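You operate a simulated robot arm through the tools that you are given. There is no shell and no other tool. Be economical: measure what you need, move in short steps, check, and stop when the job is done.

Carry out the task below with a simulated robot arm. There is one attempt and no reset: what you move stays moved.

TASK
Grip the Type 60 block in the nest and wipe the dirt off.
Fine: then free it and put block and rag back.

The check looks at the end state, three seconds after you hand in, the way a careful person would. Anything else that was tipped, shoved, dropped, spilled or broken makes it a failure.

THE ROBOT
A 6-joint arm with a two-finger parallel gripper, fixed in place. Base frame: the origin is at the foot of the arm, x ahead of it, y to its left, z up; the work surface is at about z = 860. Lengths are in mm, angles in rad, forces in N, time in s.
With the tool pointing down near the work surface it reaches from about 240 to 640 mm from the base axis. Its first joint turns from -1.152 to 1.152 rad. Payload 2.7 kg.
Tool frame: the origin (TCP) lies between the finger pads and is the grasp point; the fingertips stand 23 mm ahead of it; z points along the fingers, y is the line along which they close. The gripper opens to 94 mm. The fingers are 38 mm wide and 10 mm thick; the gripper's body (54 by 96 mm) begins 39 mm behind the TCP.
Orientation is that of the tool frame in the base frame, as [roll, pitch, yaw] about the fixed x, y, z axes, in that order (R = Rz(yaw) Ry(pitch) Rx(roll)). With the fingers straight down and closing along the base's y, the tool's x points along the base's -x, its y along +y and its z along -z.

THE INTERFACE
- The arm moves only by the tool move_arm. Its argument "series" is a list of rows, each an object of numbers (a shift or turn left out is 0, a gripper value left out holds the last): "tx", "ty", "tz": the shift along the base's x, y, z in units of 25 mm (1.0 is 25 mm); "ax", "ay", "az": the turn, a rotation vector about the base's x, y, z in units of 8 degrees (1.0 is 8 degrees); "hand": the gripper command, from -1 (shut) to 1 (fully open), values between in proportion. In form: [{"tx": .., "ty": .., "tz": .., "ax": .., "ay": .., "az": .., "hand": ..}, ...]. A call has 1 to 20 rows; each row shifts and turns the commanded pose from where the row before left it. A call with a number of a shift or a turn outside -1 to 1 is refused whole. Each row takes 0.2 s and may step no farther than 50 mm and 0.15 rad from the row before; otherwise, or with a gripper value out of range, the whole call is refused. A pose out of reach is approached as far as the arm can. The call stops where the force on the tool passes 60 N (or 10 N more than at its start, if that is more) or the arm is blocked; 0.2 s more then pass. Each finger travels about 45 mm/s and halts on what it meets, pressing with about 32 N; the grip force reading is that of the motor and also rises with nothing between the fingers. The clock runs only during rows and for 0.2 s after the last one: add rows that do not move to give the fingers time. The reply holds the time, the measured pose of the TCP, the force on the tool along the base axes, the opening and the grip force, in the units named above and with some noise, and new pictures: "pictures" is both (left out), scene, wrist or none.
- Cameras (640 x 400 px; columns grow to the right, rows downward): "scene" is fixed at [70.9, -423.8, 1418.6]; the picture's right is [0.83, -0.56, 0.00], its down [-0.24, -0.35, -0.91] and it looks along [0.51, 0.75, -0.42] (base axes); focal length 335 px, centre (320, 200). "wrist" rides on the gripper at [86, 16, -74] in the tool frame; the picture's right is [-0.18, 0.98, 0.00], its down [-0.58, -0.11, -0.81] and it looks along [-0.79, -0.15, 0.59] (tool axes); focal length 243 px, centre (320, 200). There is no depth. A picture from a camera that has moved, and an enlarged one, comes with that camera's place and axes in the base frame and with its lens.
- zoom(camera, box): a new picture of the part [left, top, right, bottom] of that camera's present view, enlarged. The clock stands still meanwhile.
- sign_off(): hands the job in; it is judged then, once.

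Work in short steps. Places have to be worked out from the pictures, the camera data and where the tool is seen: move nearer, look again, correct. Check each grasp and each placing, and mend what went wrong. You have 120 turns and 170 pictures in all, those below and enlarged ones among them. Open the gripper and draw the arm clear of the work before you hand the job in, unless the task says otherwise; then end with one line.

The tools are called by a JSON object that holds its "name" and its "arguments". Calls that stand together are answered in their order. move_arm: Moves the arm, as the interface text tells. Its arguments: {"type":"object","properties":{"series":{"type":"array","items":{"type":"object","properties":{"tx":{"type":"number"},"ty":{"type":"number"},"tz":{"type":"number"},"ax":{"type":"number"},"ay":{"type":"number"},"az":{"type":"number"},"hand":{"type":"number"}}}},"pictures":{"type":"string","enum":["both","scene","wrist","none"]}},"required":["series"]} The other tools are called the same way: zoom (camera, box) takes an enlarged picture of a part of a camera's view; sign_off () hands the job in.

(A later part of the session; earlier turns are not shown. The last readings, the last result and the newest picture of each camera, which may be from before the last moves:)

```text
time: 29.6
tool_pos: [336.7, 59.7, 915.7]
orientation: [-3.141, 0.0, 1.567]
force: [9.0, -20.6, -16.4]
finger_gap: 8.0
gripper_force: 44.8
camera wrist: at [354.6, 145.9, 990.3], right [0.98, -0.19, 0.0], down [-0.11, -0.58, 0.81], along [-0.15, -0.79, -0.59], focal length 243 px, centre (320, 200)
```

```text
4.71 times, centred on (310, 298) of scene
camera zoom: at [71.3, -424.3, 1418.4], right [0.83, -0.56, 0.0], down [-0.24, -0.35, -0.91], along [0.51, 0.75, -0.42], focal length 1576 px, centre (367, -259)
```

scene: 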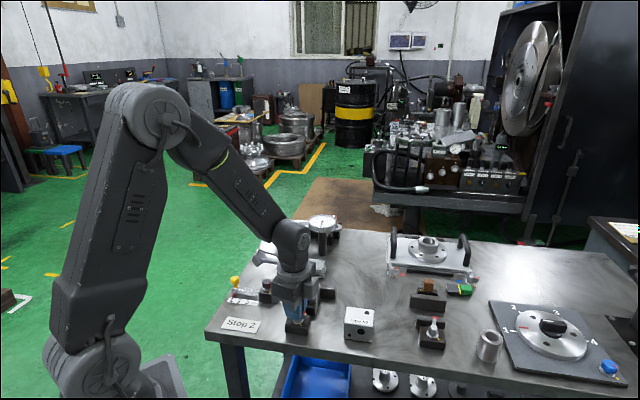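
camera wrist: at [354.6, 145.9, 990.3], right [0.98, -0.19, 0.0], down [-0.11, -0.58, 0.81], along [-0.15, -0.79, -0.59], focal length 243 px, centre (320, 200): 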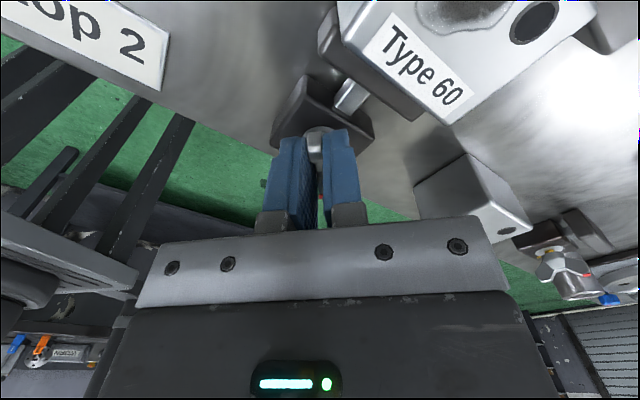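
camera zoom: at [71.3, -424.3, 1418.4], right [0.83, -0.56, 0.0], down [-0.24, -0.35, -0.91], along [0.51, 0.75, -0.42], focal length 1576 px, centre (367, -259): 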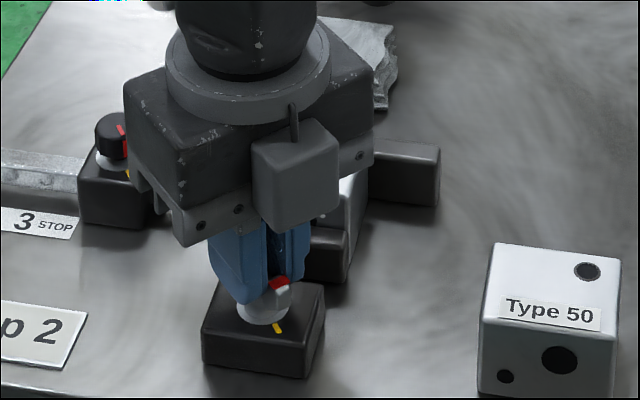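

The red tip points at the tick and the jaw appears at the block. I release and rise to check.

{"name": "move_arm", "arguments": {"series": [{"hand": -0.4}, {}, {}, {"tz": 0.8}, {"tz": 1}, {"tz": 1}, {"tz": 1}, {}], "pictures": "wrist"}}

{"name": "zoom", "arguments": {"camera": "wrist", "box": [260, 0, 500, 160]}}

{"name": "zoom", "arguments": {"camera": "scene", "box": [270, 275, 350, 340]}}

```text
time: 31.4
tool_pos: [335.8, 60.8, 1013.0]
orientation: [3.14, 0.0, 1.569]
force: [0.5, 0.7, 0.3]
finger_gap: 28.0
gripper_force: 0.0
camera wrist: at [352.9, 147.2, 1087.8], right [0.98, -0.18, 0.0], down [-0.11, -0.58, 0.81], along [-0.15, -0.79, -0.59], focal length 243 px, centre (320, 200)
```

wrist: 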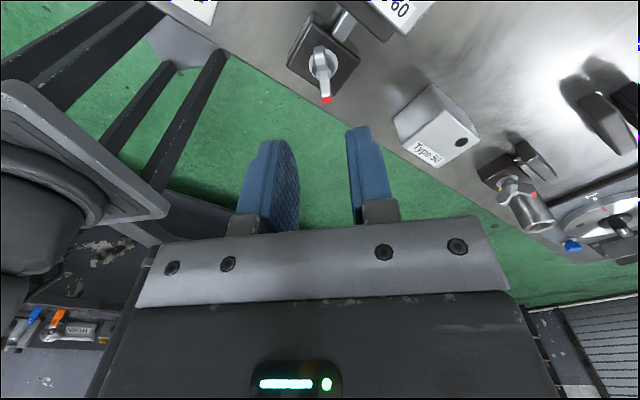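

```text
2.50 times, centred on (380, 80) of wrist
camera zoom: at [352.9, 147.2, 1087.8], right [0.98, -0.18, 0.0], down [-0.11, -0.58, 0.81], along [-0.15, -0.79, -0.59], focal length 606 px, centre (170, 500)
```

zoom: 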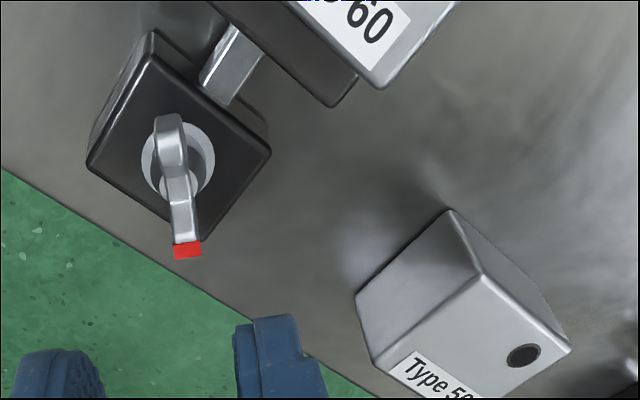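

```text
6.15 times, centred on (310, 308) of scene
camera zoom: at [70.9, -423.8, 1418.6], right [0.83, -0.56, 0.0], down [-0.24, -0.35, -0.91], along [0.51, 0.75, -0.42], focal length 2061 px, centre (382, -462)
```

zoom: 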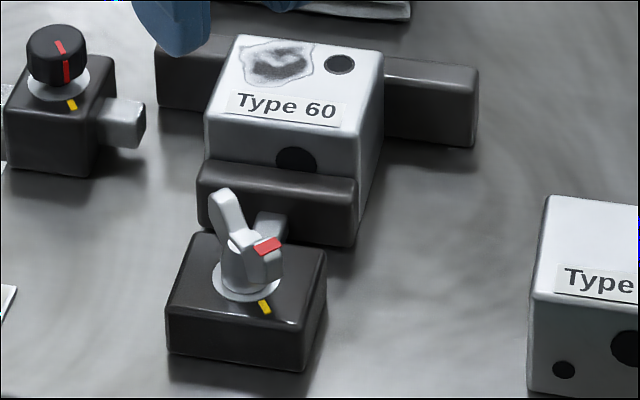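

Clamp holds the block against the bar, lever at the tick. Next the rag near (456, 212): I move there at height, turning the hand so the fingers will close across its narrow side.

{"name": "move_arm", "arguments": {"series": [{"tx": 0.62, "ty": 0.78, "az": 0.8, "hand": 1}, {"tx": 0.62, "ty": 0.78, "az": 0.8}, {"tx": 0.62, "ty": 0.78, "az": 0.8}, {"tx": 0.62, "ty": 0.78, "az": 0.8}, {"tx": 0.62, "ty": 0.78, "az": 0.8}, {"tx": 0.62, "ty": 0.78, "az": 0.8}, {"tx": 0.62, "ty": 0.78, "az": 0.825}, {}], "pictures": "both"}}

{"name": "zoom", "arguments": {"camera": "wrist", "box": [220, 0, 440, 180]}}

```text
time: 33.2
tool_pos: [443.6, 195.5, 1010.0]
orientation: [3.141, 0.0, 2.355]
force: [-0.6, 0.0, -1.3]
finger_gap: 94.2
gripper_force: 0.1
camera wrist: at [395.2, 267.5, 1084.5], right [0.82, 0.57, 0.0], down [0.34, -0.49, 0.81], along [0.46, -0.67, -0.59], focal length 243 px, centre (320, 200)
```

scene: 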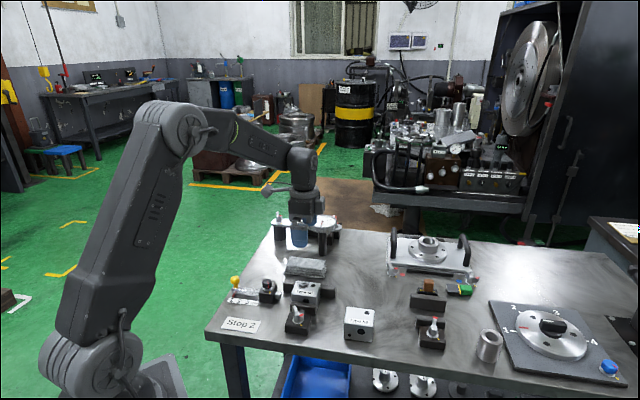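
wrist: 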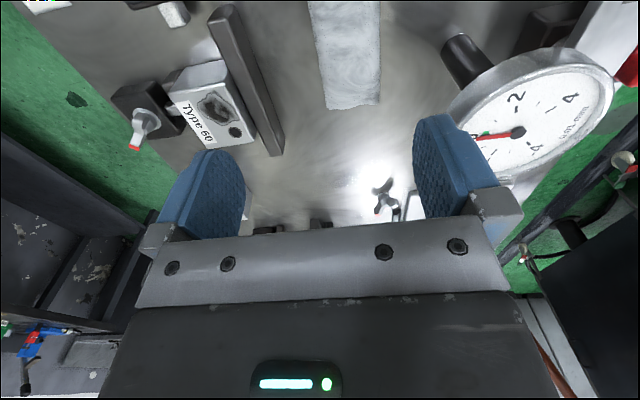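

```text
2.22 times, centred on (330, 90) of wrist
camera zoom: at [395.2, 267.5, 1084.5], right [0.82, 0.57, 0.0], down [0.34, -0.49, 0.81], along [0.46, -0.67, -0.59], focal length 539 px, centre (298, 444)
```

zoom: 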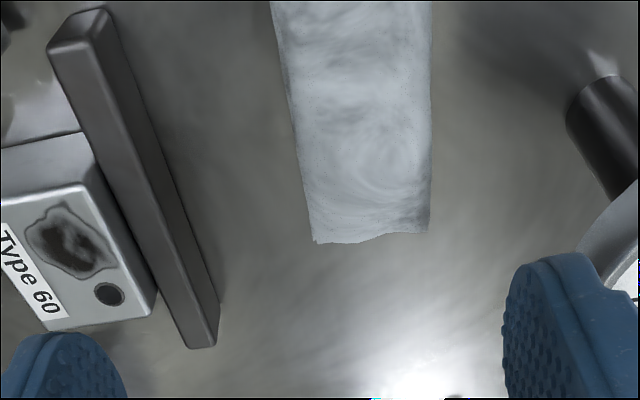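

Rag: about 100 × 48 mm, centre ≈ (458, 215), long side along −45°. I centre on it and descend partway to verify.

{"name": "move_arm", "arguments": {"series": [{"tx": 0.58, "ty": 0.78}, {"tz": -0.9}, {"tz": -0.9}, {"tz": -0.7}, {}], "pictures": "wrist"}}

{"name": "zoom", "arguments": {"camera": "scene", "box": [250, 200, 370, 310]}}

```text
time: 34.0
tool_pos: [463.2, 218.9, 987.4]
orientation: [3.112, 0.012, 2.356]
force: [-5.1, -2.6, 6.4]
finger_gap: 92.0
gripper_force: 0.1
stopped in row 3: the force on the tool passed its limit (the readings are from after the stop); the commanded pose is now the measured one
camera wrist: at [411.8, 289.4, 1062.7], right [0.83, 0.56, 0.03], down [0.31, -0.5, 0.81], along [0.47, -0.66, -0.59], focal length 243 px, centre (320, 200)
```

wrist: 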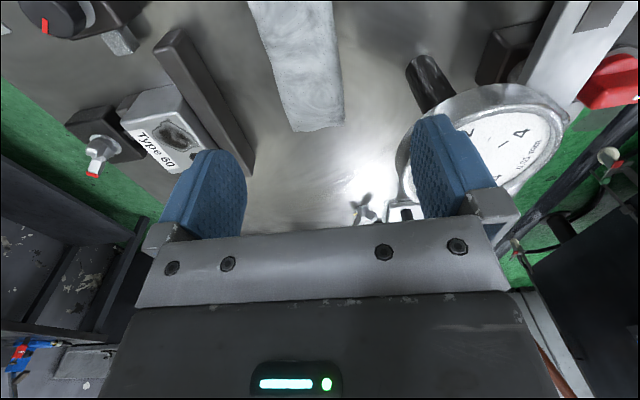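

```text
3.64 times, centred on (310, 255) of scene
camera zoom: at [70.7, -423.9, 1418.6], right [0.83, -0.56, 0.0], down [-0.24, -0.35, -0.91], along [0.51, 0.75, -0.42], focal length 1218 px, centre (356, 0)
```

zoom: 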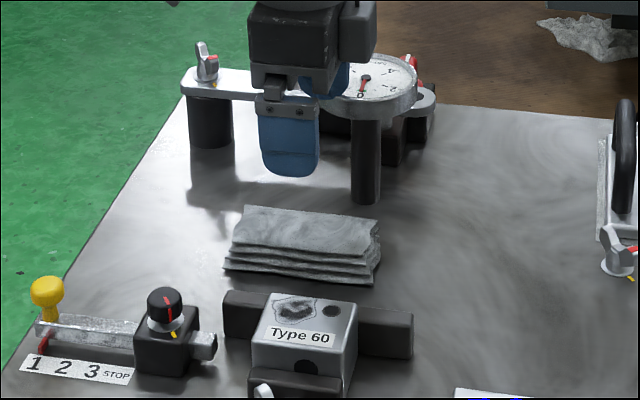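

The right fingertip touched the gauge's dial: it reaches closer than I judged. I back straight up at once and check the gauge.

{"name": "move_arm", "arguments": {"series": [{"tz": 0.5}, {"tz": 0.9}, {"tx": -0.5, "ty": -0.5, "tz": 0.5}, {"tx": -0.5, "ty": -0.5}, {}], "pictures": "wrist"}}

{"name": "zoom", "arguments": {"camera": "scene", "box": [250, 200, 370, 310]}}

```text
time: 35.2
tool_pos: [437.8, 192.9, 1036.1]
orientation: [3.113, 0.011, 2.357]
force: [-1.1, -0.1, -0.4]
finger_gap: 93.6
gripper_force: 0.0
camera wrist: at [386.8, 265.3, 1110.8], right [0.82, 0.56, 0.03], down [0.31, -0.5, 0.81], along [0.47, -0.66, -0.59], focal length 243 px, centre (320, 200)
```

wrist: 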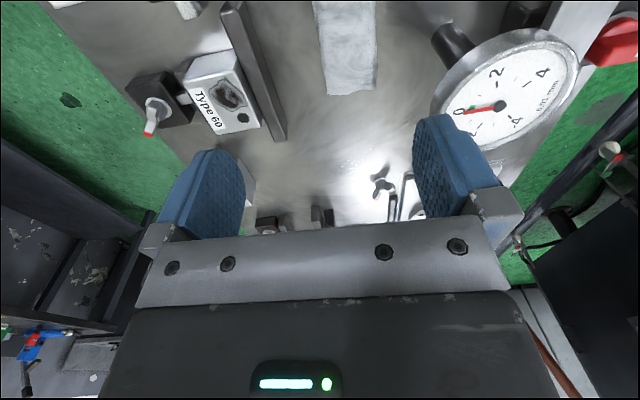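

```text
3.64 times, centred on (310, 255) of scene
camera zoom: at [70.9, -423.8, 1418.6], right [0.83, -0.56, 0.0], down [-0.24, -0.35, -0.91], along [0.51, 0.75, -0.42], focal length 1218 px, centre (356, 0)
```

zoom: 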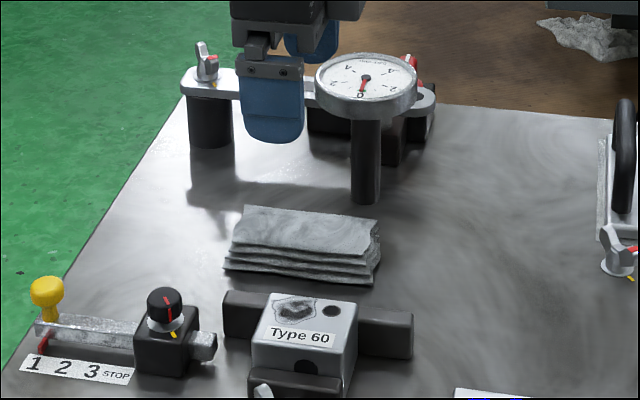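

The gauge did not move (same place in the scene picture, needle still at 0). I straighten the hand, narrow the opening to 62 mm, and shift the grip point toward the rag's other end, (444, 229), away from the dial.

{"name": "move_arm", "arguments": {"series": [{"ax": -0.089, "ay": 0.2, "hand": 0.32}, {"tx": 0.12, "ty": 0.7}, {"tx": 0.12, "ty": 0.7}, {}, {}], "pictures": "wrist"}}

{"name": "zoom", "arguments": {"camera": "wrist", "box": [240, 0, 580, 200]}}

```text
time: 36.4
tool_pos: [444.4, 229.1, 1035.3]
orientation: [3.141, -0.001, 2.356]
force: [-0.4, 0.0, 0.3]
finger_gap: 62.3
gripper_force: 0.1
camera wrist: at [394.9, 300.5, 1109.2], right [0.83, 0.56, 0.0], down [0.34, -0.49, 0.81], along [0.45, -0.67, -0.59], focal length 243 px, centre (320, 200)
```

wrist: 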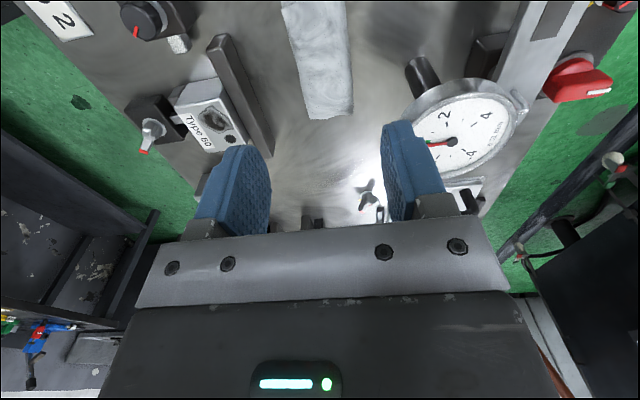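

```text
1.88 times, centred on (410, 100) of wrist
camera zoom: at [394.9, 300.5, 1109.2], right [0.83, 0.56, 0.0], down [0.34, -0.49, 0.81], along [0.45, -0.67, -0.59], focal length 457 px, centre (151, 388)
```

zoom: 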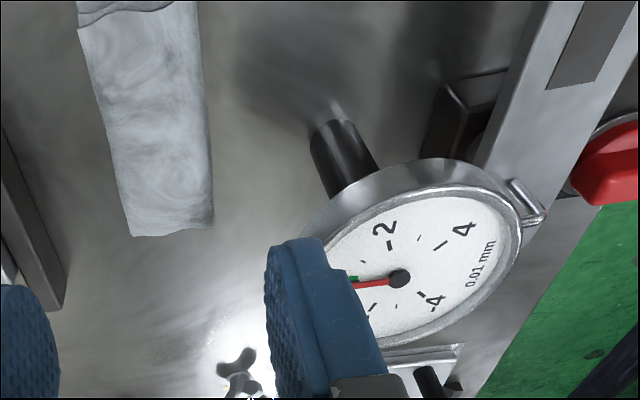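

Rag centre line n≈476 matches the TCP; the dial rim is at n≈528. I shift another 8 mm away from the dial and descend in part, watching the gauge.

{"name": "move_arm", "arguments": {"series": [{"tx": -0.28, "ty": 0.17}, {"tz": -0.8}, {"tz": -0.8}, {"tz": -0.8}, {"tz": -0.6}, {}], "pictures": "wrist"}}

{"name": "zoom", "arguments": {"camera": "scene", "box": [250, 200, 370, 310]}}

```text
time: 37.8
tool_pos: [437.0, 231.3, 960.0]
orientation: [3.14, -0.002, 2.355]
force: [-0.5, -0.2, 0.1]
finger_gap: 61.6
gripper_force: 0.1
camera wrist: at [388.5, 304.4, 1035.1], right [0.83, 0.56, 0.0], down [0.34, -0.49, 0.81], along [0.45, -0.67, -0.59], focal length 243 px, centre (320, 200)
```

wrist: 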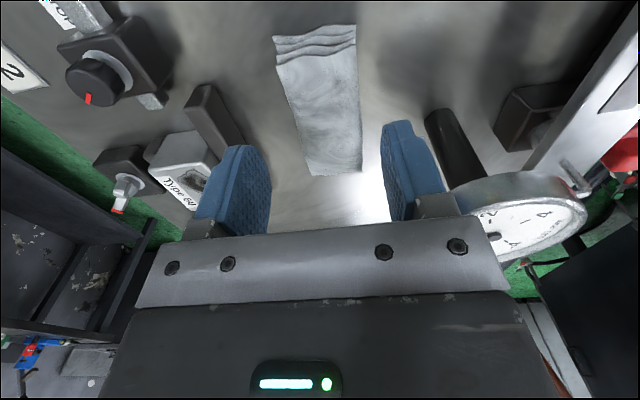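

```text
3.64 times, centred on (310, 255) of scene
camera zoom: at [70.9, -423.8, 1418.6], right [0.83, -0.56, 0.0], down [-0.24, -0.35, -0.91], along [0.51, 0.75, -0.42], focal length 1218 px, centre (356, 0)
```

zoom: 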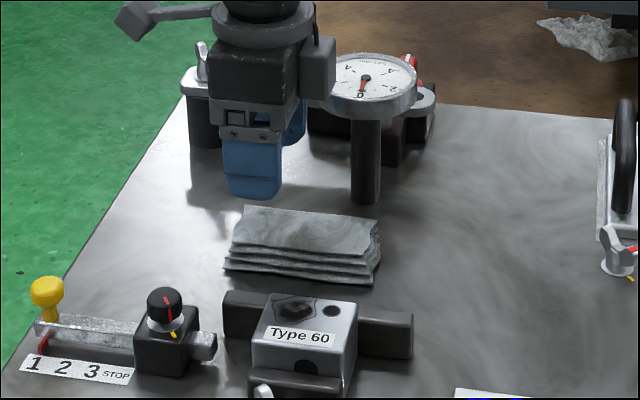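

The fingers straddle the rag and the hand stays clear of the dial. I continue down to z ≈ 892.

{"name": "move_arm", "arguments": {"series": [{"tz": -0.5}, {"tz": -0.5}, {"tz": -0.5}, {"tz": -0.5}, {"tz": -0.5}, {"tz": -0.22}, {}], "pictures": "wrist"}}

{"name": "zoom", "arguments": {"camera": "scene", "box": [250, 200, 370, 310]}}

```text
time: 39.4
tool_pos: [437.3, 231.6, 891.4]
orientation: [-3.141, -0.003, 2.356]
force: [-0.4, 0.5, 0.1]
finger_gap: 61.9
gripper_force: 0.0
camera wrist: at [387.3, 303.8, 966.2], right [0.83, 0.56, 0.0], down [0.34, -0.49, 0.81], along [0.45, -0.67, -0.59], focal length 243 px, centre (320, 200)
```

wrist: 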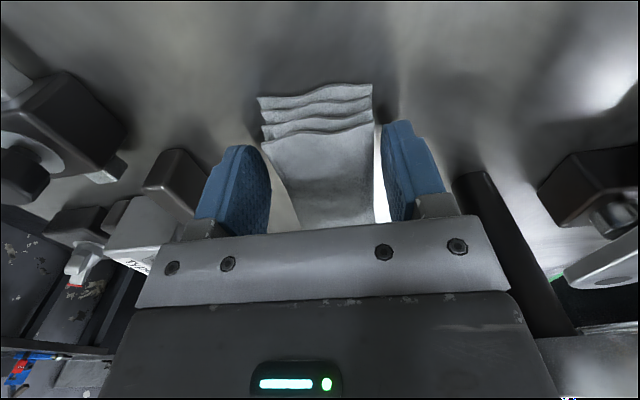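

```text
3.64 times, centred on (310, 255) of scene
camera zoom: at [70.9, -423.8, 1418.6], right [0.83, -0.56, 0.0], down [-0.24, -0.35, -0.91], along [0.51, 0.75, -0.42], focal length 1218 px, centre (356, 0)
```

zoom: 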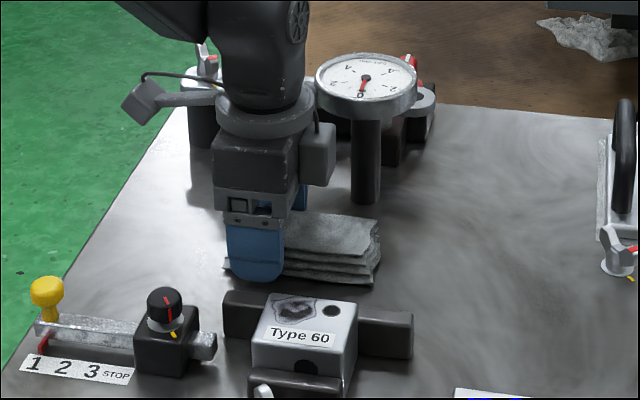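

The rag lies between the fingers with even margins. I close on it.

{"name": "move_arm", "arguments": {"series": [{"hand": -1}, {}, {}, {}, {}], "pictures": "wrist"}}

```text
time: 40.6
tool_pos: [436.6, 231.8, 891.5]
orientation: [-3.141, -0.001, 2.357]
force: [-0.8, 0.7, 0.3]
finger_gap: 49.2
gripper_force: 32.0
camera wrist: at [387.3, 303.8, 966.4], right [0.83, 0.56, 0.0], down [0.34, -0.49, 0.81], along [0.45, -0.67, -0.59], focal length 243 px, centre (320, 200)
```

wrist: 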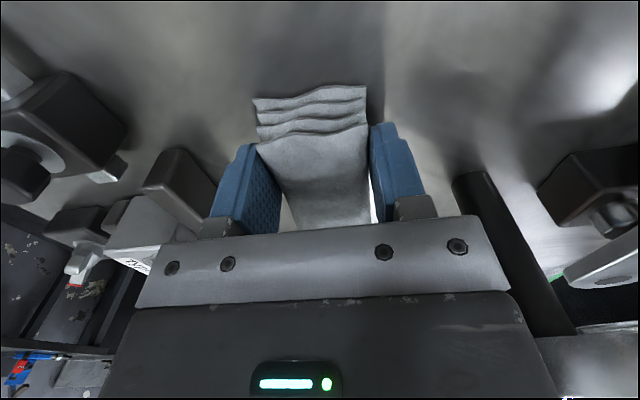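

Rag gripped (49 mm). I lift it straight up past the gauge and carry it above the block.

{"name": "move_arm", "arguments": {"series": [{"tz": 0.6}, {"tz": 0.8}, {"tz": 0.9}, {"tz": 0.9}, {"tz": 0.8}, {"tx": -0.52, "ty": -0.78}, {"tx": -0.52, "ty": -0.78}, {"tx": -0.52, "ty": -0.78}, {"tx": -0.52, "ty": -0.78}, {"tx": -0.52, "ty": -0.78}, {}], "pictures": "both"}}

{"name": "zoom", "arguments": {"camera": "scene", "box": [250, 200, 370, 340]}}

```text
time: 43.0
tool_pos: [373.0, 136.2, 995.7]
orientation: [-3.141, -0.003, 2.356]
force: [-0.7, -0.6, -0.4]
finger_gap: 49.2
gripper_force: 31.8
camera wrist: at [323.9, 209.0, 1069.5], right [0.83, 0.56, 0.0], down [0.34, -0.49, 0.81], along [0.45, -0.67, -0.59], focal length 243 px, centre (320, 200)
```

scene: 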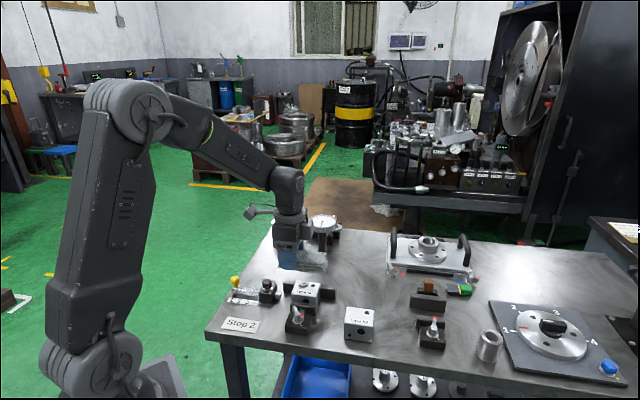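
wrist: 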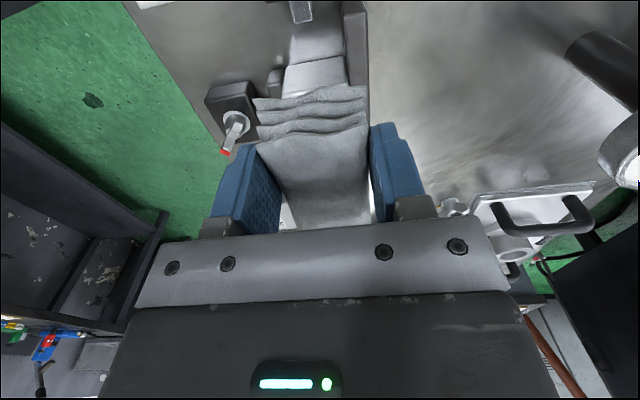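

```text
2.86 times, centred on (310, 270) of scene
camera zoom: at [70.9, -423.8, 1418.6], right [0.83, -0.56, 0.0], down [-0.24, -0.35, -0.91], along [0.51, 0.75, -0.42], focal length 957 px, centre (349, 0)
```

zoom: 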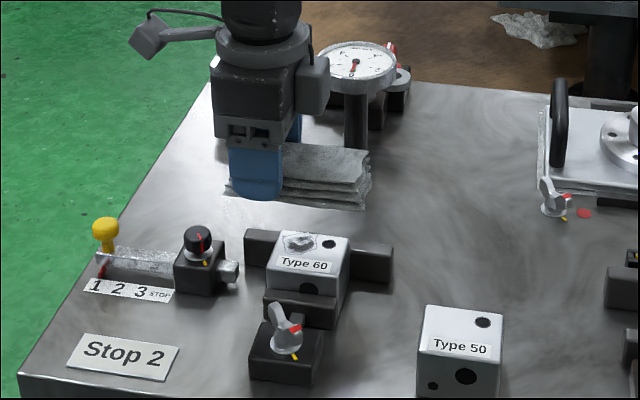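

The rag hangs level over the block. I lower slowly until contact (expected TCP z ≈ 936).

{"name": "move_arm", "arguments": {"series": [{"tz": -0.8}, {"tz": -0.8}, {"tz": -0.5}, {"tz": -0.15}, {"tz": -0.06}, {}], "pictures": "none"}}

{"name": "zoom", "arguments": {"camera": "scene", "box": [260, 240, 350, 320]}}

```text
time: 44.4
tool_pos: [373.1, 135.5, 936.5]
orientation: [3.14, 0.0, 2.356]
force: [-14.6, 0.7, 31.9]
finger_gap: 49.4
gripper_force: 32.3
```

```text
5.00 times, centred on (305, 280) of scene
camera zoom: at [70.1, -423.9, 1418.6], right [0.83, -0.56, 0.0], down [-0.23, -0.35, -0.91], along [0.51, 0.75, -0.42], focal length 1675 px, centre (395, -200)
```

zoom: 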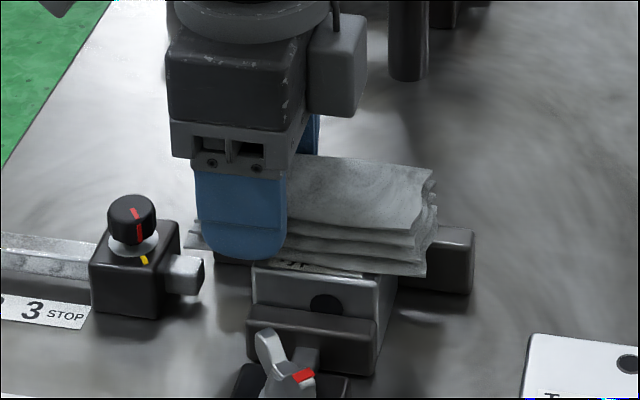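

Contact at 32 N. I ease by about 1 mm and wipe back and forth along the block.

{"name": "move_arm", "arguments": {"series": [{"tz": 0.03}, {"tx": 0.2, "ty": -0.2}, {"tx": 0.2, "ty": -0.2}, {"tx": -0.2, "ty": 0.2}, {"tx": -0.2, "ty": 0.2}, {"tx": -0.2, "ty": 0.2}, {"tx": -0.2, "ty": 0.2}, {"tx": 0.2, "ty": -0.2}, {"tx": 0.2, "ty": -0.2}, {"tx": 0.2, "ty": -0.2}, {"tx": 0.2, "ty": -0.2}, {"tx": -0.2, "ty": 0.2}, {"tx": -0.2, "ty": 0.2}, {}], "pictures": "none"}}

{"name": "zoom", "arguments": {"camera": "scene", "box": [260, 240, 350, 320]}}

```text
time: 47.4
tool_pos: [372.1, 134.9, 935.9]
orientation: [3.139, -0.001, 2.357]
force: [6.4, -8.7, 21.5]
finger_gap: 49.1
gripper_force: 31.9
```

```text
5.00 times, centred on (305, 280) of scene
camera zoom: at [70.8, -424.1, 1418.5], right [0.83, -0.56, 0.0], down [-0.24, -0.35, -0.91], along [0.51, 0.75, -0.42], focal length 1675 px, centre (395, -200)
```

zoom: 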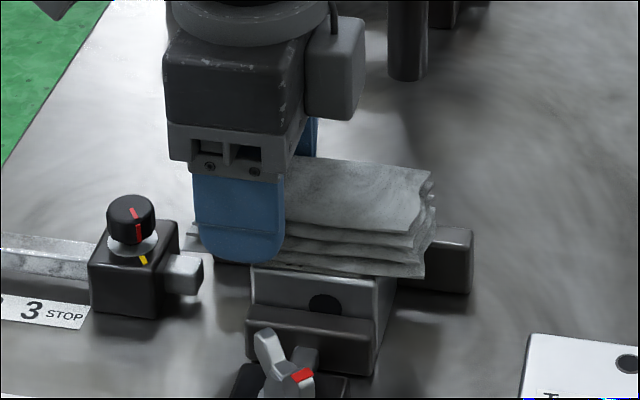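

Good contact kept (about 22 N). I add strokes across and along, then lift and look at the top.

{"name": "move_arm", "arguments": {"series": [{"tx": 0.2, "ty": 0.2}, {"tx": 0.1, "ty": 0.1}, {"tx": -0.2, "ty": -0.2}, {"tx": -0.2, "ty": -0.2}, {"tx": 0.2, "ty": 0.2}, {"tx": 0.2, "ty": 0.2}, {"tx": 0.2, "ty": -0.2}, {"tx": 0.2, "ty": -0.2}, {"tx": -0.2, "ty": 0.2}, {"tx": -0.2, "ty": 0.2}, {"tx": -0.2, "ty": 0.2}, {"tx": -0.2, "ty": 0.2}, {"tx": 0.1, "ty": -0.3}, {"tz": 0.8}, {"tz": 0.8}, {"tz": 0.8}, {"tx": 0.7, "ty": 0.7}, {"tx": 0.7, "ty": 0.7}, {}], "pictures": "none"}}

{"name": "zoom", "arguments": {"camera": "scene", "box": [260, 240, 350, 320]}}

```text
time: 51.4
tool_pos: [407.2, 184.5, 995.0]
orientation: [-3.142, -0.002, 2.356]
force: [0.5, -0.3, -0.7]
finger_gap: 49.2
gripper_force: 32.0
```

```text
5.00 times, centred on (305, 280) of scene
camera zoom: at [70.9, -423.8, 1418.6], right [0.83, -0.56, 0.0], down [-0.24, -0.35, -0.91], along [0.51, 0.75, -0.42], focal length 1675 px, centre (395, -200)
```

zoom: 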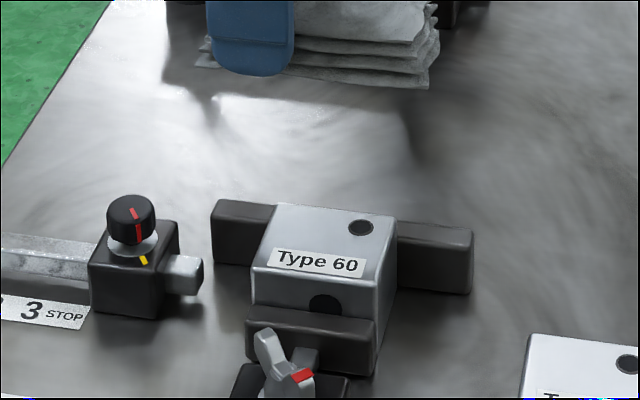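

The dirt is gone. I return the rag to above its pick-up column (436.9, 231.6).

{"name": "move_arm", "arguments": {"series": [{"tx": 0.6, "ty": 0.94}, {"tx": 0.59, "ty": 0.94}, {"tz": -0.6}, {}, {}], "pictures": "wrist"}}

```text
time: 52.6
tool_pos: [435.6, 227.9, 978.5]
orientation: [-3.141, -0.002, 2.356]
force: [-0.1, 0.1, -1.7]
finger_gap: 49.0
gripper_force: 32.0
camera wrist: at [385.7, 300.0, 1054.1], right [0.83, 0.56, 0.0], down [0.34, -0.49, 0.81], along [0.45, -0.67, -0.59], focal length 243 px, centre (320, 200)
```

wrist: 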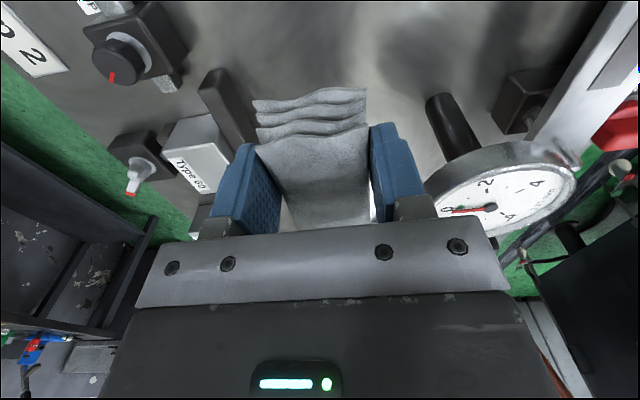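

A small correction of (+1.2, +3.6) mm, then down the same column to z ≈ 892.

{"name": "move_arm", "arguments": {"series": [{"tx": 0.05, "ty": 0.14}, {"tz": -0.8}, {"tz": -0.8}, {"tz": -0.8}, {"tz": -0.6}, {"tz": -0.4}, {"tz": -0.04}, {}], "pictures": "none"}}

```text
time: 54.4
tool_pos: [437.8, 229.4, 893.0]
orientation: [3.141, -0.001, 2.355]
force: [-0.4, -0.2, 0.4]
finger_gap: 49.0
gripper_force: 31.9
```

Nearly there: I shift the last 1–2 mm, set it down, open to 62 mm and rise.

{"name": "move_arm", "arguments": {"series": [{"tx": -0.03, "ty": 0.06}, {"tz": -0.05}, {}, {"hand": 0.32}, {}, {}, {"tz": 0.5}, {"tz": 0.8}, {"tz": 0.9}, {"tz": 0.9}, {"tz": 0.9}, {"tz": 0.9}, {}], "pictures": "wrist"}}

{"name": "zoom", "arguments": {"camera": "scene", "box": [250, 200, 370, 310]}}

```text
time: 57.2
tool_pos: [436.7, 230.4, 1013.9]
orientation: [-3.14, -0.002, 2.357]
force: [0.0, 1.2, 0.2]
finger_gap: 61.8
gripper_force: 0.0
camera wrist: at [387.7, 302.8, 1088.5], right [0.83, 0.56, 0.0], down [0.34, -0.49, 0.81], along [0.45, -0.67, -0.59], focal length 243 px, centre (320, 200)
```

wrist: 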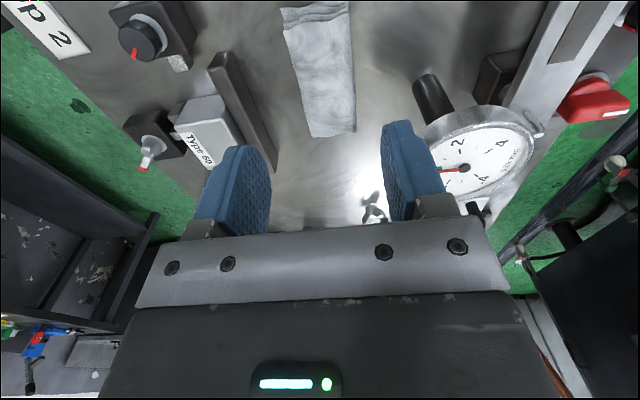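

```text
3.64 times, centred on (310, 255) of scene
camera zoom: at [70.9, -423.8, 1418.6], right [0.83, -0.56, 0.0], down [-0.24, -0.35, -0.91], along [0.51, 0.75, -0.42], focal length 1218 px, centre (356, 0)
```

zoom: 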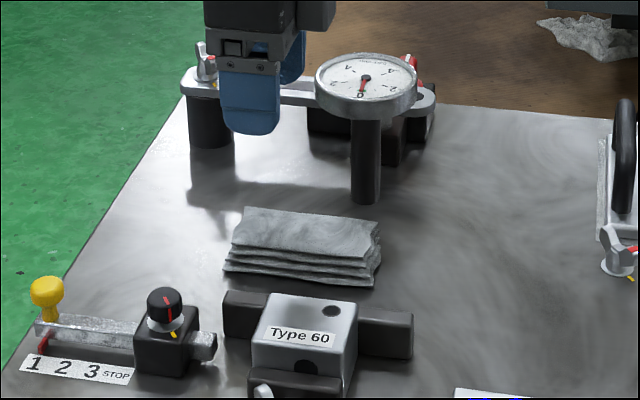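

Rag is back exactly in place and the gauge is undisturbed. Now back to the lever: above the pivot (337.1, 54.0), yaw 90°, opened to 28 mm.

{"name": "move_arm", "arguments": {"series": [{"tx": -0.498, "ty": -0.88, "az": -0.7, "hand": -0.4}, {"tx": -0.498, "ty": -0.88, "az": -0.7}, {"tx": -0.498, "ty": -0.88, "az": -0.7}, {"tx": -0.498, "ty": -0.88, "az": -0.7}, {"tx": -0.498, "ty": -0.88, "az": -0.7}, {"tx": -0.498, "ty": -0.88, "az": -0.7}, {"tx": -0.498, "ty": -0.88, "az": -0.7}, {"tx": -0.498, "ty": -0.896, "az": -0.725}, {}, {}], "pictures": "wrist"}}

```text
time: 59.4
tool_pos: [336.9, 54.8, 1013.1]
orientation: [3.141, -0.002, 1.57]
force: [0.0, 0.4, -0.3]
finger_gap: 28.0
gripper_force: 0.1
camera wrist: at [353.8, 141.0, 1088.1], right [0.98, -0.19, 0.0], down [-0.11, -0.58, 0.81], along [-0.15, -0.79, -0.59], focal length 243 px, centre (320, 200)
```

wrist: 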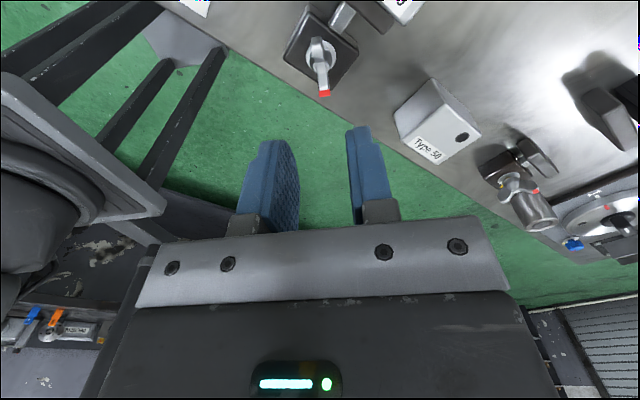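

Pose is right over the pivot. I descend to z ≈ 916 and close on the lever.

{"name": "move_arm", "arguments": {"series": [{"tz": -0.9}, {"tz": -0.9}, {"tz": -0.9}, {"tz": -0.8}, {"tz": -0.37}, {}, {"hand": -1}, {}, {}, {}], "pictures": "none"}}

{"name": "zoom", "arguments": {"camera": "scene", "box": [260, 255, 360, 340]}}

```text
time: 61.6
tool_pos: [336.7, 55.1, 917.8]
orientation: [3.141, -0.002, 1.571]
force: [5.6, 1.0, -7.1]
finger_gap: 7.6
gripper_force: 44.7
```

```text
4.71 times, centred on (310, 298) of scene
camera zoom: at [71.1, -423.8, 1418.6], right [0.83, -0.56, 0.0], down [-0.24, -0.35, -0.91], along [0.51, 0.75, -0.42], focal length 1576 px, centre (367, -259)
```

zoom: 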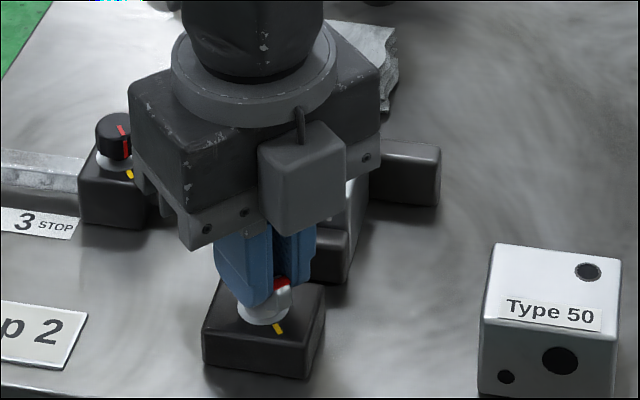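

Gripped with the TCP practically on the pivot. I turn back counter-clockwise 30° and read the force.

{"name": "move_arm", "arguments": {"series": [{"az": 0.9375}, {"az": 0.9375}, {"az": 0.9375}, {"az": 0.9375}, {}, {}], "pictures": "none"}}

```text
time: 63.0
tool_pos: [338.1, 56.4, 917.0]
orientation: [-3.137, -0.003, 2.095]
force: [2.9, 2.3, -30.8]
finger_gap: 7.9
gripper_force: 44.6
```

Side force is negligible; there is a downward pull of 31 N, so I lower 1 mm and continue.

{"name": "move_arm", "arguments": {"series": [{"tz": -0.04}, {"az": 0.9375}, {"az": 0.9375}, {"az": 0.9375}, {"az": 0.9375}, {}, {}], "pictures": "none"}}

```text
time: 64.6
tool_pos: [337.9, 55.5, 918.8]
orientation: [-3.14, -0.003, 2.618]
force: [-17.5, -16.3, 15.8]
finger_gap: 7.9
gripper_force: 44.9
```

Moderate forces (24 N sideways); I shift 1 mm each in −x and −y and turn 37° further.

{"name": "move_arm", "arguments": {"series": [{"tx": -0.04, "ty": -0.04}, {"az": 0.9375}, {"az": 0.9375}, {"az": 0.9375}, {"az": 0.9375}, {}, {}], "pictures": "none"}}

```text
time: 66.2
tool_pos: [335.9, 54.4, 918.2]
orientation: [3.14, 0.001, -3.14]
force: [-11.5, 11.8, 25.0]
finger_gap: 7.8
gripper_force: 44.8
```

Half-way plus; forces are fine. I ease by 1 mm and turn the remaining 45° to the original lever direction.

{"name": "move_arm", "arguments": {"series": [{"tx": -0.03, "ty": 0.03, "tz": 0.04}, {"az": 0.9375}, {"az": 0.9375}, {"az": 0.9375}, {}], "pictures": "none"}}

{"name": "zoom", "arguments": {"camera": "scene", "box": [260, 255, 360, 340]}}

```text
time: 67.4
tool_pos: [337.6, 53.7, 918.1]
orientation: [-3.141, -0.002, -2.747]
force: [15.2, -25.0, -22.8]
finger_gap: 8.0
gripper_force: 44.7
```

```text
4.71 times, centred on (310, 298) of scene
camera zoom: at [71.5, -424.5, 1418.4], right [0.83, -0.56, 0.0], down [-0.24, -0.35, -0.91], along [0.51, 0.75, -0.42], focal length 1576 px, centre (367, -259)
```

zoom: 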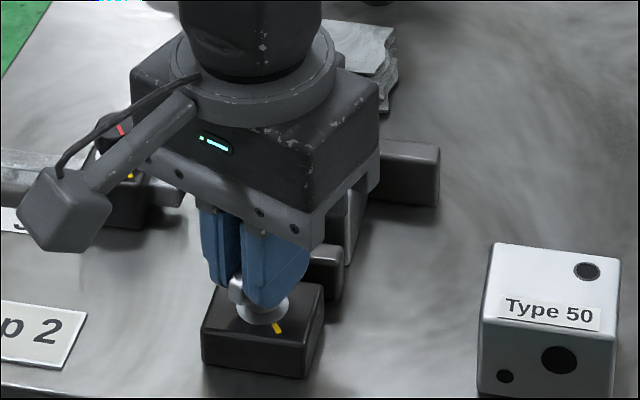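

{"name": "move_arm", "arguments": {"series": [{"tx": 0.04, "ty": -0.06, "tz": -0.04}, {"az": 0.9375}, {"az": 0.9375}, {"az": 0.9375}, {}, {}], "pictures": "none"}}

{"name": "zoom", "arguments": {"camera": "scene", "box": [260, 255, 360, 340]}}

```text
time: 68.8
tool_pos: [337.7, 55.4, 918.6]
orientation: [-3.141, -0.002, -2.356]
force: [3.8, 20.0, -16.5]
finger_gap: 7.8
gripper_force: 45.6
```

```text
4.71 times, centred on (310, 298) of scene
camera zoom: at [71.2, -423.3, 1418.8], right [0.83, -0.56, 0.0], down [-0.24, -0.35, -0.91], along [0.51, 0.75, -0.42], focal length 1576 px, centre (367, -259)
```

zoom: 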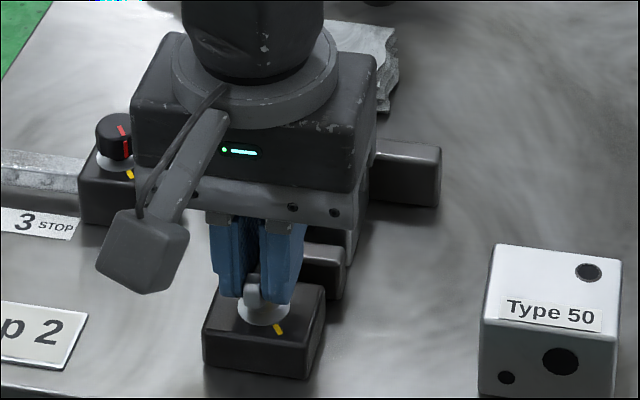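

The lever is back at its start direction. I open, rise and look at lever, jaw and block.

{"name": "move_arm", "arguments": {"series": [{"hand": -0.4}, {}, {}, {"tz": 0.8}, {"tz": 1}, {"tz": 1}, {"tz": 1}, {"tx": 0.3, "ty": 0.3, "hand": 0.8}, {}], "pictures": "wrist"}}

{"name": "zoom", "arguments": {"camera": "wrist", "box": [220, 0, 440, 160]}}

{"name": "zoom", "arguments": {"camera": "scene", "box": [270, 275, 350, 340]}}

```text
time: 70.8
tool_pos: [348.1, 60.2, 1013.2]
orientation: [3.141, 0.0, -2.357]
force: [-0.5, -0.1, -0.3]
finger_gap: 80.9
gripper_force: 0.1
camera wrist: at [275.0, 9.9, 1087.9], right [-0.56, 0.83, 0.0], down [0.49, 0.34, 0.81], along [0.67, 0.45, -0.59], focal length 243 px, centre (320, 200)
```

wrist: 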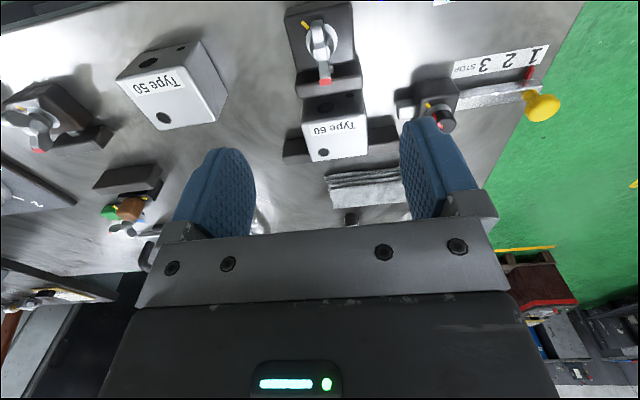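

```text
2.50 times, centred on (330, 80) of wrist
camera zoom: at [275.0, 9.9, 1087.9], right [-0.56, 0.83, 0.0], down [0.49, 0.34, 0.81], along [0.67, 0.45, -0.59], focal length 606 px, centre (295, 500)
```

zoom: 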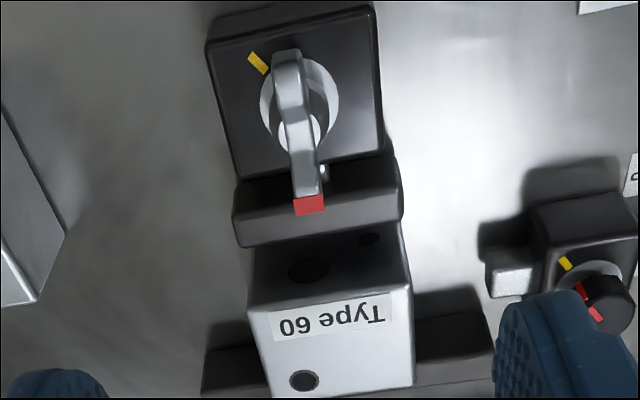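

```text
6.15 times, centred on (310, 308) of scene
camera zoom: at [70.9, -423.8, 1418.6], right [0.83, -0.56, 0.0], down [-0.24, -0.35, -0.91], along [0.51, 0.75, -0.42], focal length 2061 px, centre (382, -462)
```

zoom: 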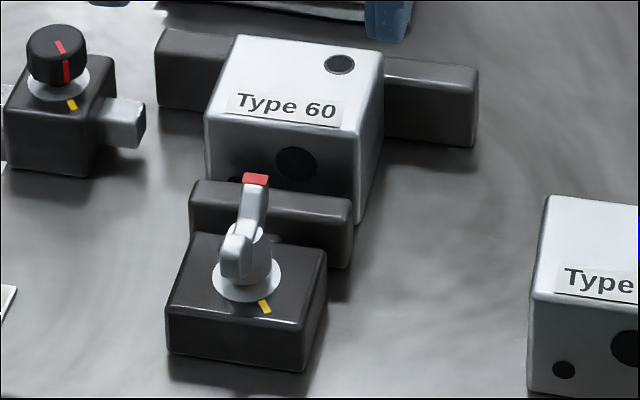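

Lever and jaw are back open, block is free and clean. I move above the block (391.5, 109.4), fingers at 75 mm.

{"name": "move_arm", "arguments": {"series": [{"tx": 0.87, "ty": 0.98, "hand": 0.6}, {"tx": 0.87, "ty": 0.98}, {"tz": -0.9}, {"tz": -0.9}, {}, {}], "pictures": "wrist"}}

{"name": "zoom", "arguments": {"camera": "wrist", "box": [220, 20, 460, 200]}}

```text
time: 72.2
tool_pos: [388.1, 110.2, 967.9]
orientation: [3.141, -0.002, -2.356]
force: [-0.2, -0.6, 0.1]
finger_gap: 75.2
gripper_force: 0.0
camera wrist: at [316.2, 60.6, 1043.3], right [-0.56, 0.83, 0.0], down [0.49, 0.34, 0.81], along [0.67, 0.45, -0.59], focal length 243 px, centre (320, 200)
```

wrist: 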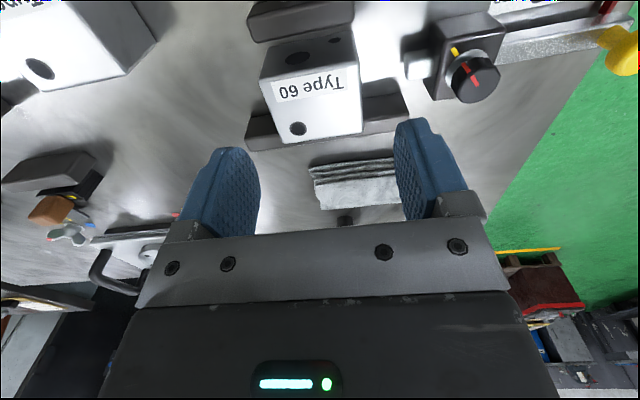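

```text
2.22 times, centred on (340, 110) of wrist
camera zoom: at [316.2, 60.6, 1043.3], right [-0.56, 0.83, 0.0], down [0.49, 0.34, 0.81], along [0.67, 0.45, -0.59], focal length 539 px, centre (276, 400)
```

zoom: 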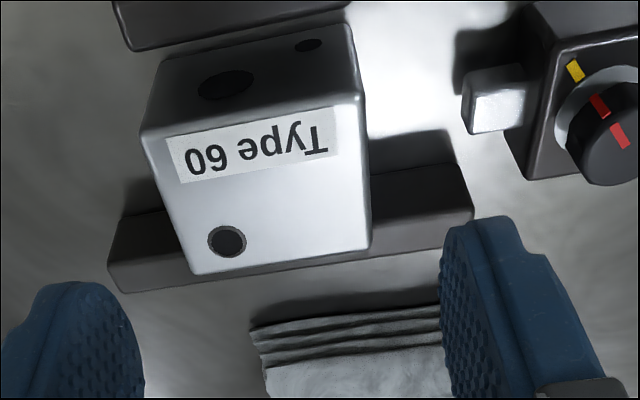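

Block centre ≈ (391.5, 109.2); I correct by +3.7 mm in x, descend to z ≈ 889 and grip.

{"name": "move_arm", "arguments": {"series": [{"tx": 0.15, "ty": -0.02}, {"tz": -0.8}, {"tz": -0.8}, {"tz": -0.8}, {"tz": -0.76}, {}, {"hand": -1}, {}, {}, {}], "pictures": "wrist"}}

```text
time: 74.4
tool_pos: [393.0, 113.2, 890.0]
orientation: [3.14, -0.001, -2.356]
force: [0.1, 0.1, 0.4]
finger_gap: 59.7
gripper_force: 31.7
camera wrist: at [320.6, 62.9, 964.7], right [-0.56, 0.83, 0.0], down [0.49, 0.34, 0.81], along [0.66, 0.45, -0.59], focal length 243 px, centre (320, 200)
```

wrist: 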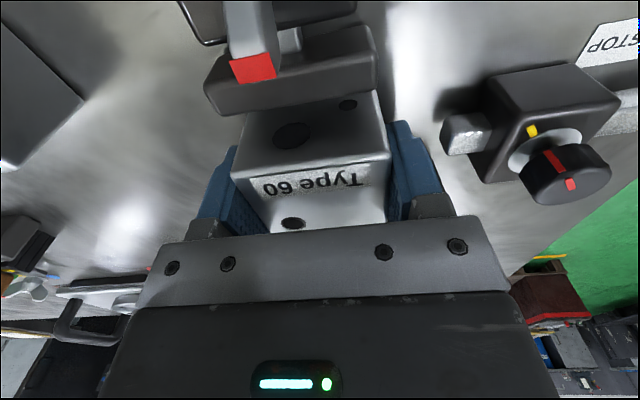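

Same grasp as the first time. I lift out of the nest and carry the block back above its place (505.5, 39.3).

{"name": "move_arm", "arguments": {"series": [{"tz": 0.5}, {"tz": 0.8}, {"tz": 0.9}, {"tz": 0.9}, {"tz": 0.9}, {"tx": 0.9, "ty": -0.6}, {"tx": 0.9, "ty": -0.6}, {"tx": 0.9, "ty": -0.6}, {"tx": 0.9, "ty": -0.6}, {"tx": 0.9, "ty": -0.6}, {}, {}], "pictures": "both"}}

```text
time: 77.0
tool_pos: [506.2, 33.4, 989.7]
orientation: [3.141, -0.001, -2.355]
force: [0.6, -0.2, -3.7]
finger_gap: 60.0
gripper_force: 31.8
camera wrist: at [434.6, -17.0, 1063.8], right [-0.56, 0.83, 0.0], down [0.49, 0.34, 0.81], along [0.67, 0.45, -0.59], focal length 243 px, centre (320, 200)
```

scene: 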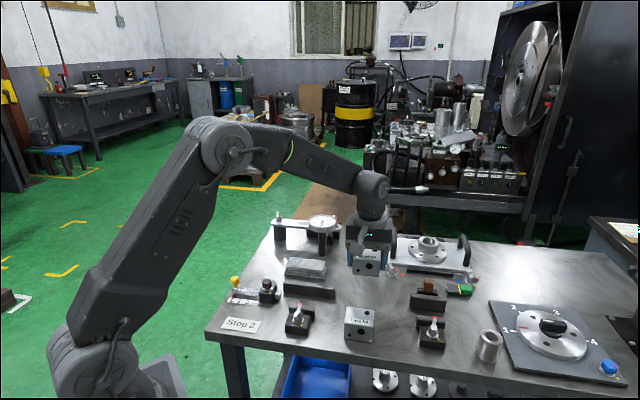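
wrist: 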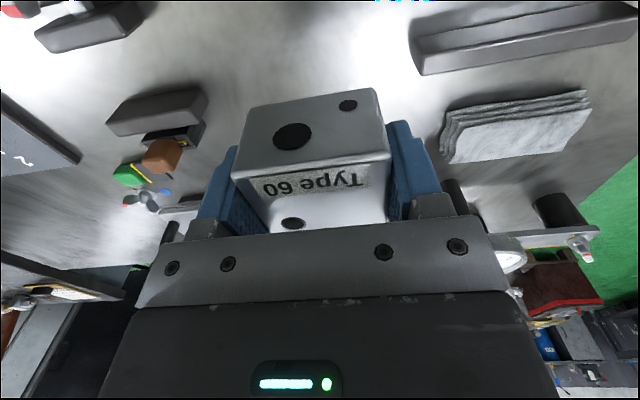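

I shift +5.4 mm in y and lower to just above the table, then check the pose.

{"name": "move_arm", "arguments": {"series": [{"tx": -0.02, "ty": 0.215, "tz": -0.7}, {"tz": -0.9}, {"tz": -0.9}, {"tz": -0.8}, {"tz": -0.5}, {}, {}], "pictures": "none"}}

{"name": "zoom", "arguments": {"camera": "scene", "box": [330, 220, 510, 370]}}

```text
time: 78.6
tool_pos: [507.2, 40.5, 894.3]
orientation: [3.14, -0.001, -2.355]
force: [-0.1, -0.3, -3.7]
finger_gap: 59.6
gripper_force: 32.9
```

```text
2.67 times, centred on (420, 295) of scene
camera zoom: at [70.9, -423.8, 1418.6], right [0.83, -0.56, 0.0], down [-0.24, -0.35, -0.91], along [0.51, 0.75, -0.42], focal length 893 px, centre (53, -53)
```

zoom: 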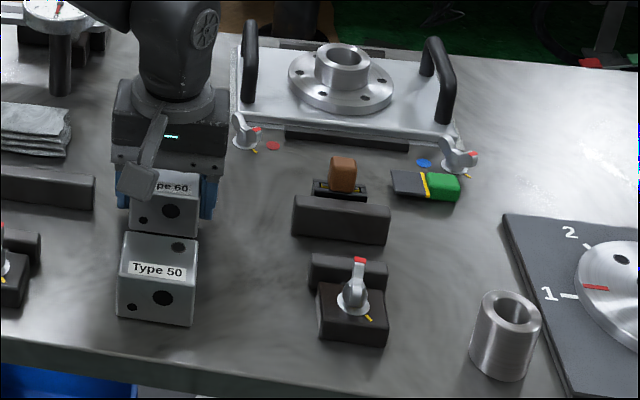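

Only ~4 mm above; I lower it to the table, still gripped, and compare hole positions with the first pictures.

{"name": "move_arm", "arguments": {"series": [{"tz": -0.16}, {"tz": -0.03}, {}, {}], "pictures": "none"}}

{"name": "zoom", "arguments": {"camera": "scene", "box": [330, 220, 510, 370]}}

```text
time: 79.6
tool_pos: [503.5, 39.9, 890.4]
orientation: [-3.139, -0.003, -2.356]
force: [-3.7, -1.5, 9.6]
finger_gap: 59.7
gripper_force: 32.2
```

```text
2.67 times, centred on (420, 295) of scene
camera zoom: at [70.6, -423.9, 1418.6], right [0.83, -0.56, 0.0], down [-0.24, -0.35, -0.91], along [0.51, 0.75, -0.42], focal length 893 px, centre (53, -53)
```

zoom: 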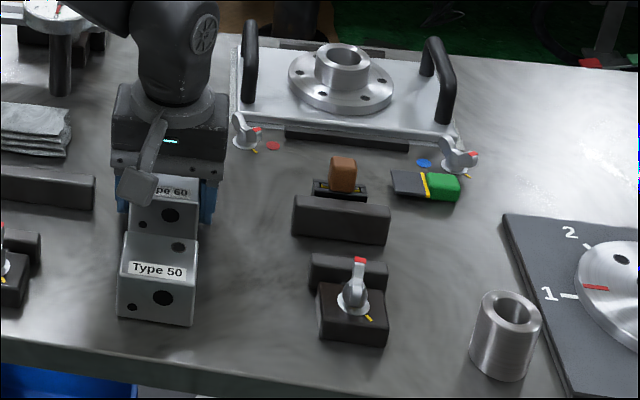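

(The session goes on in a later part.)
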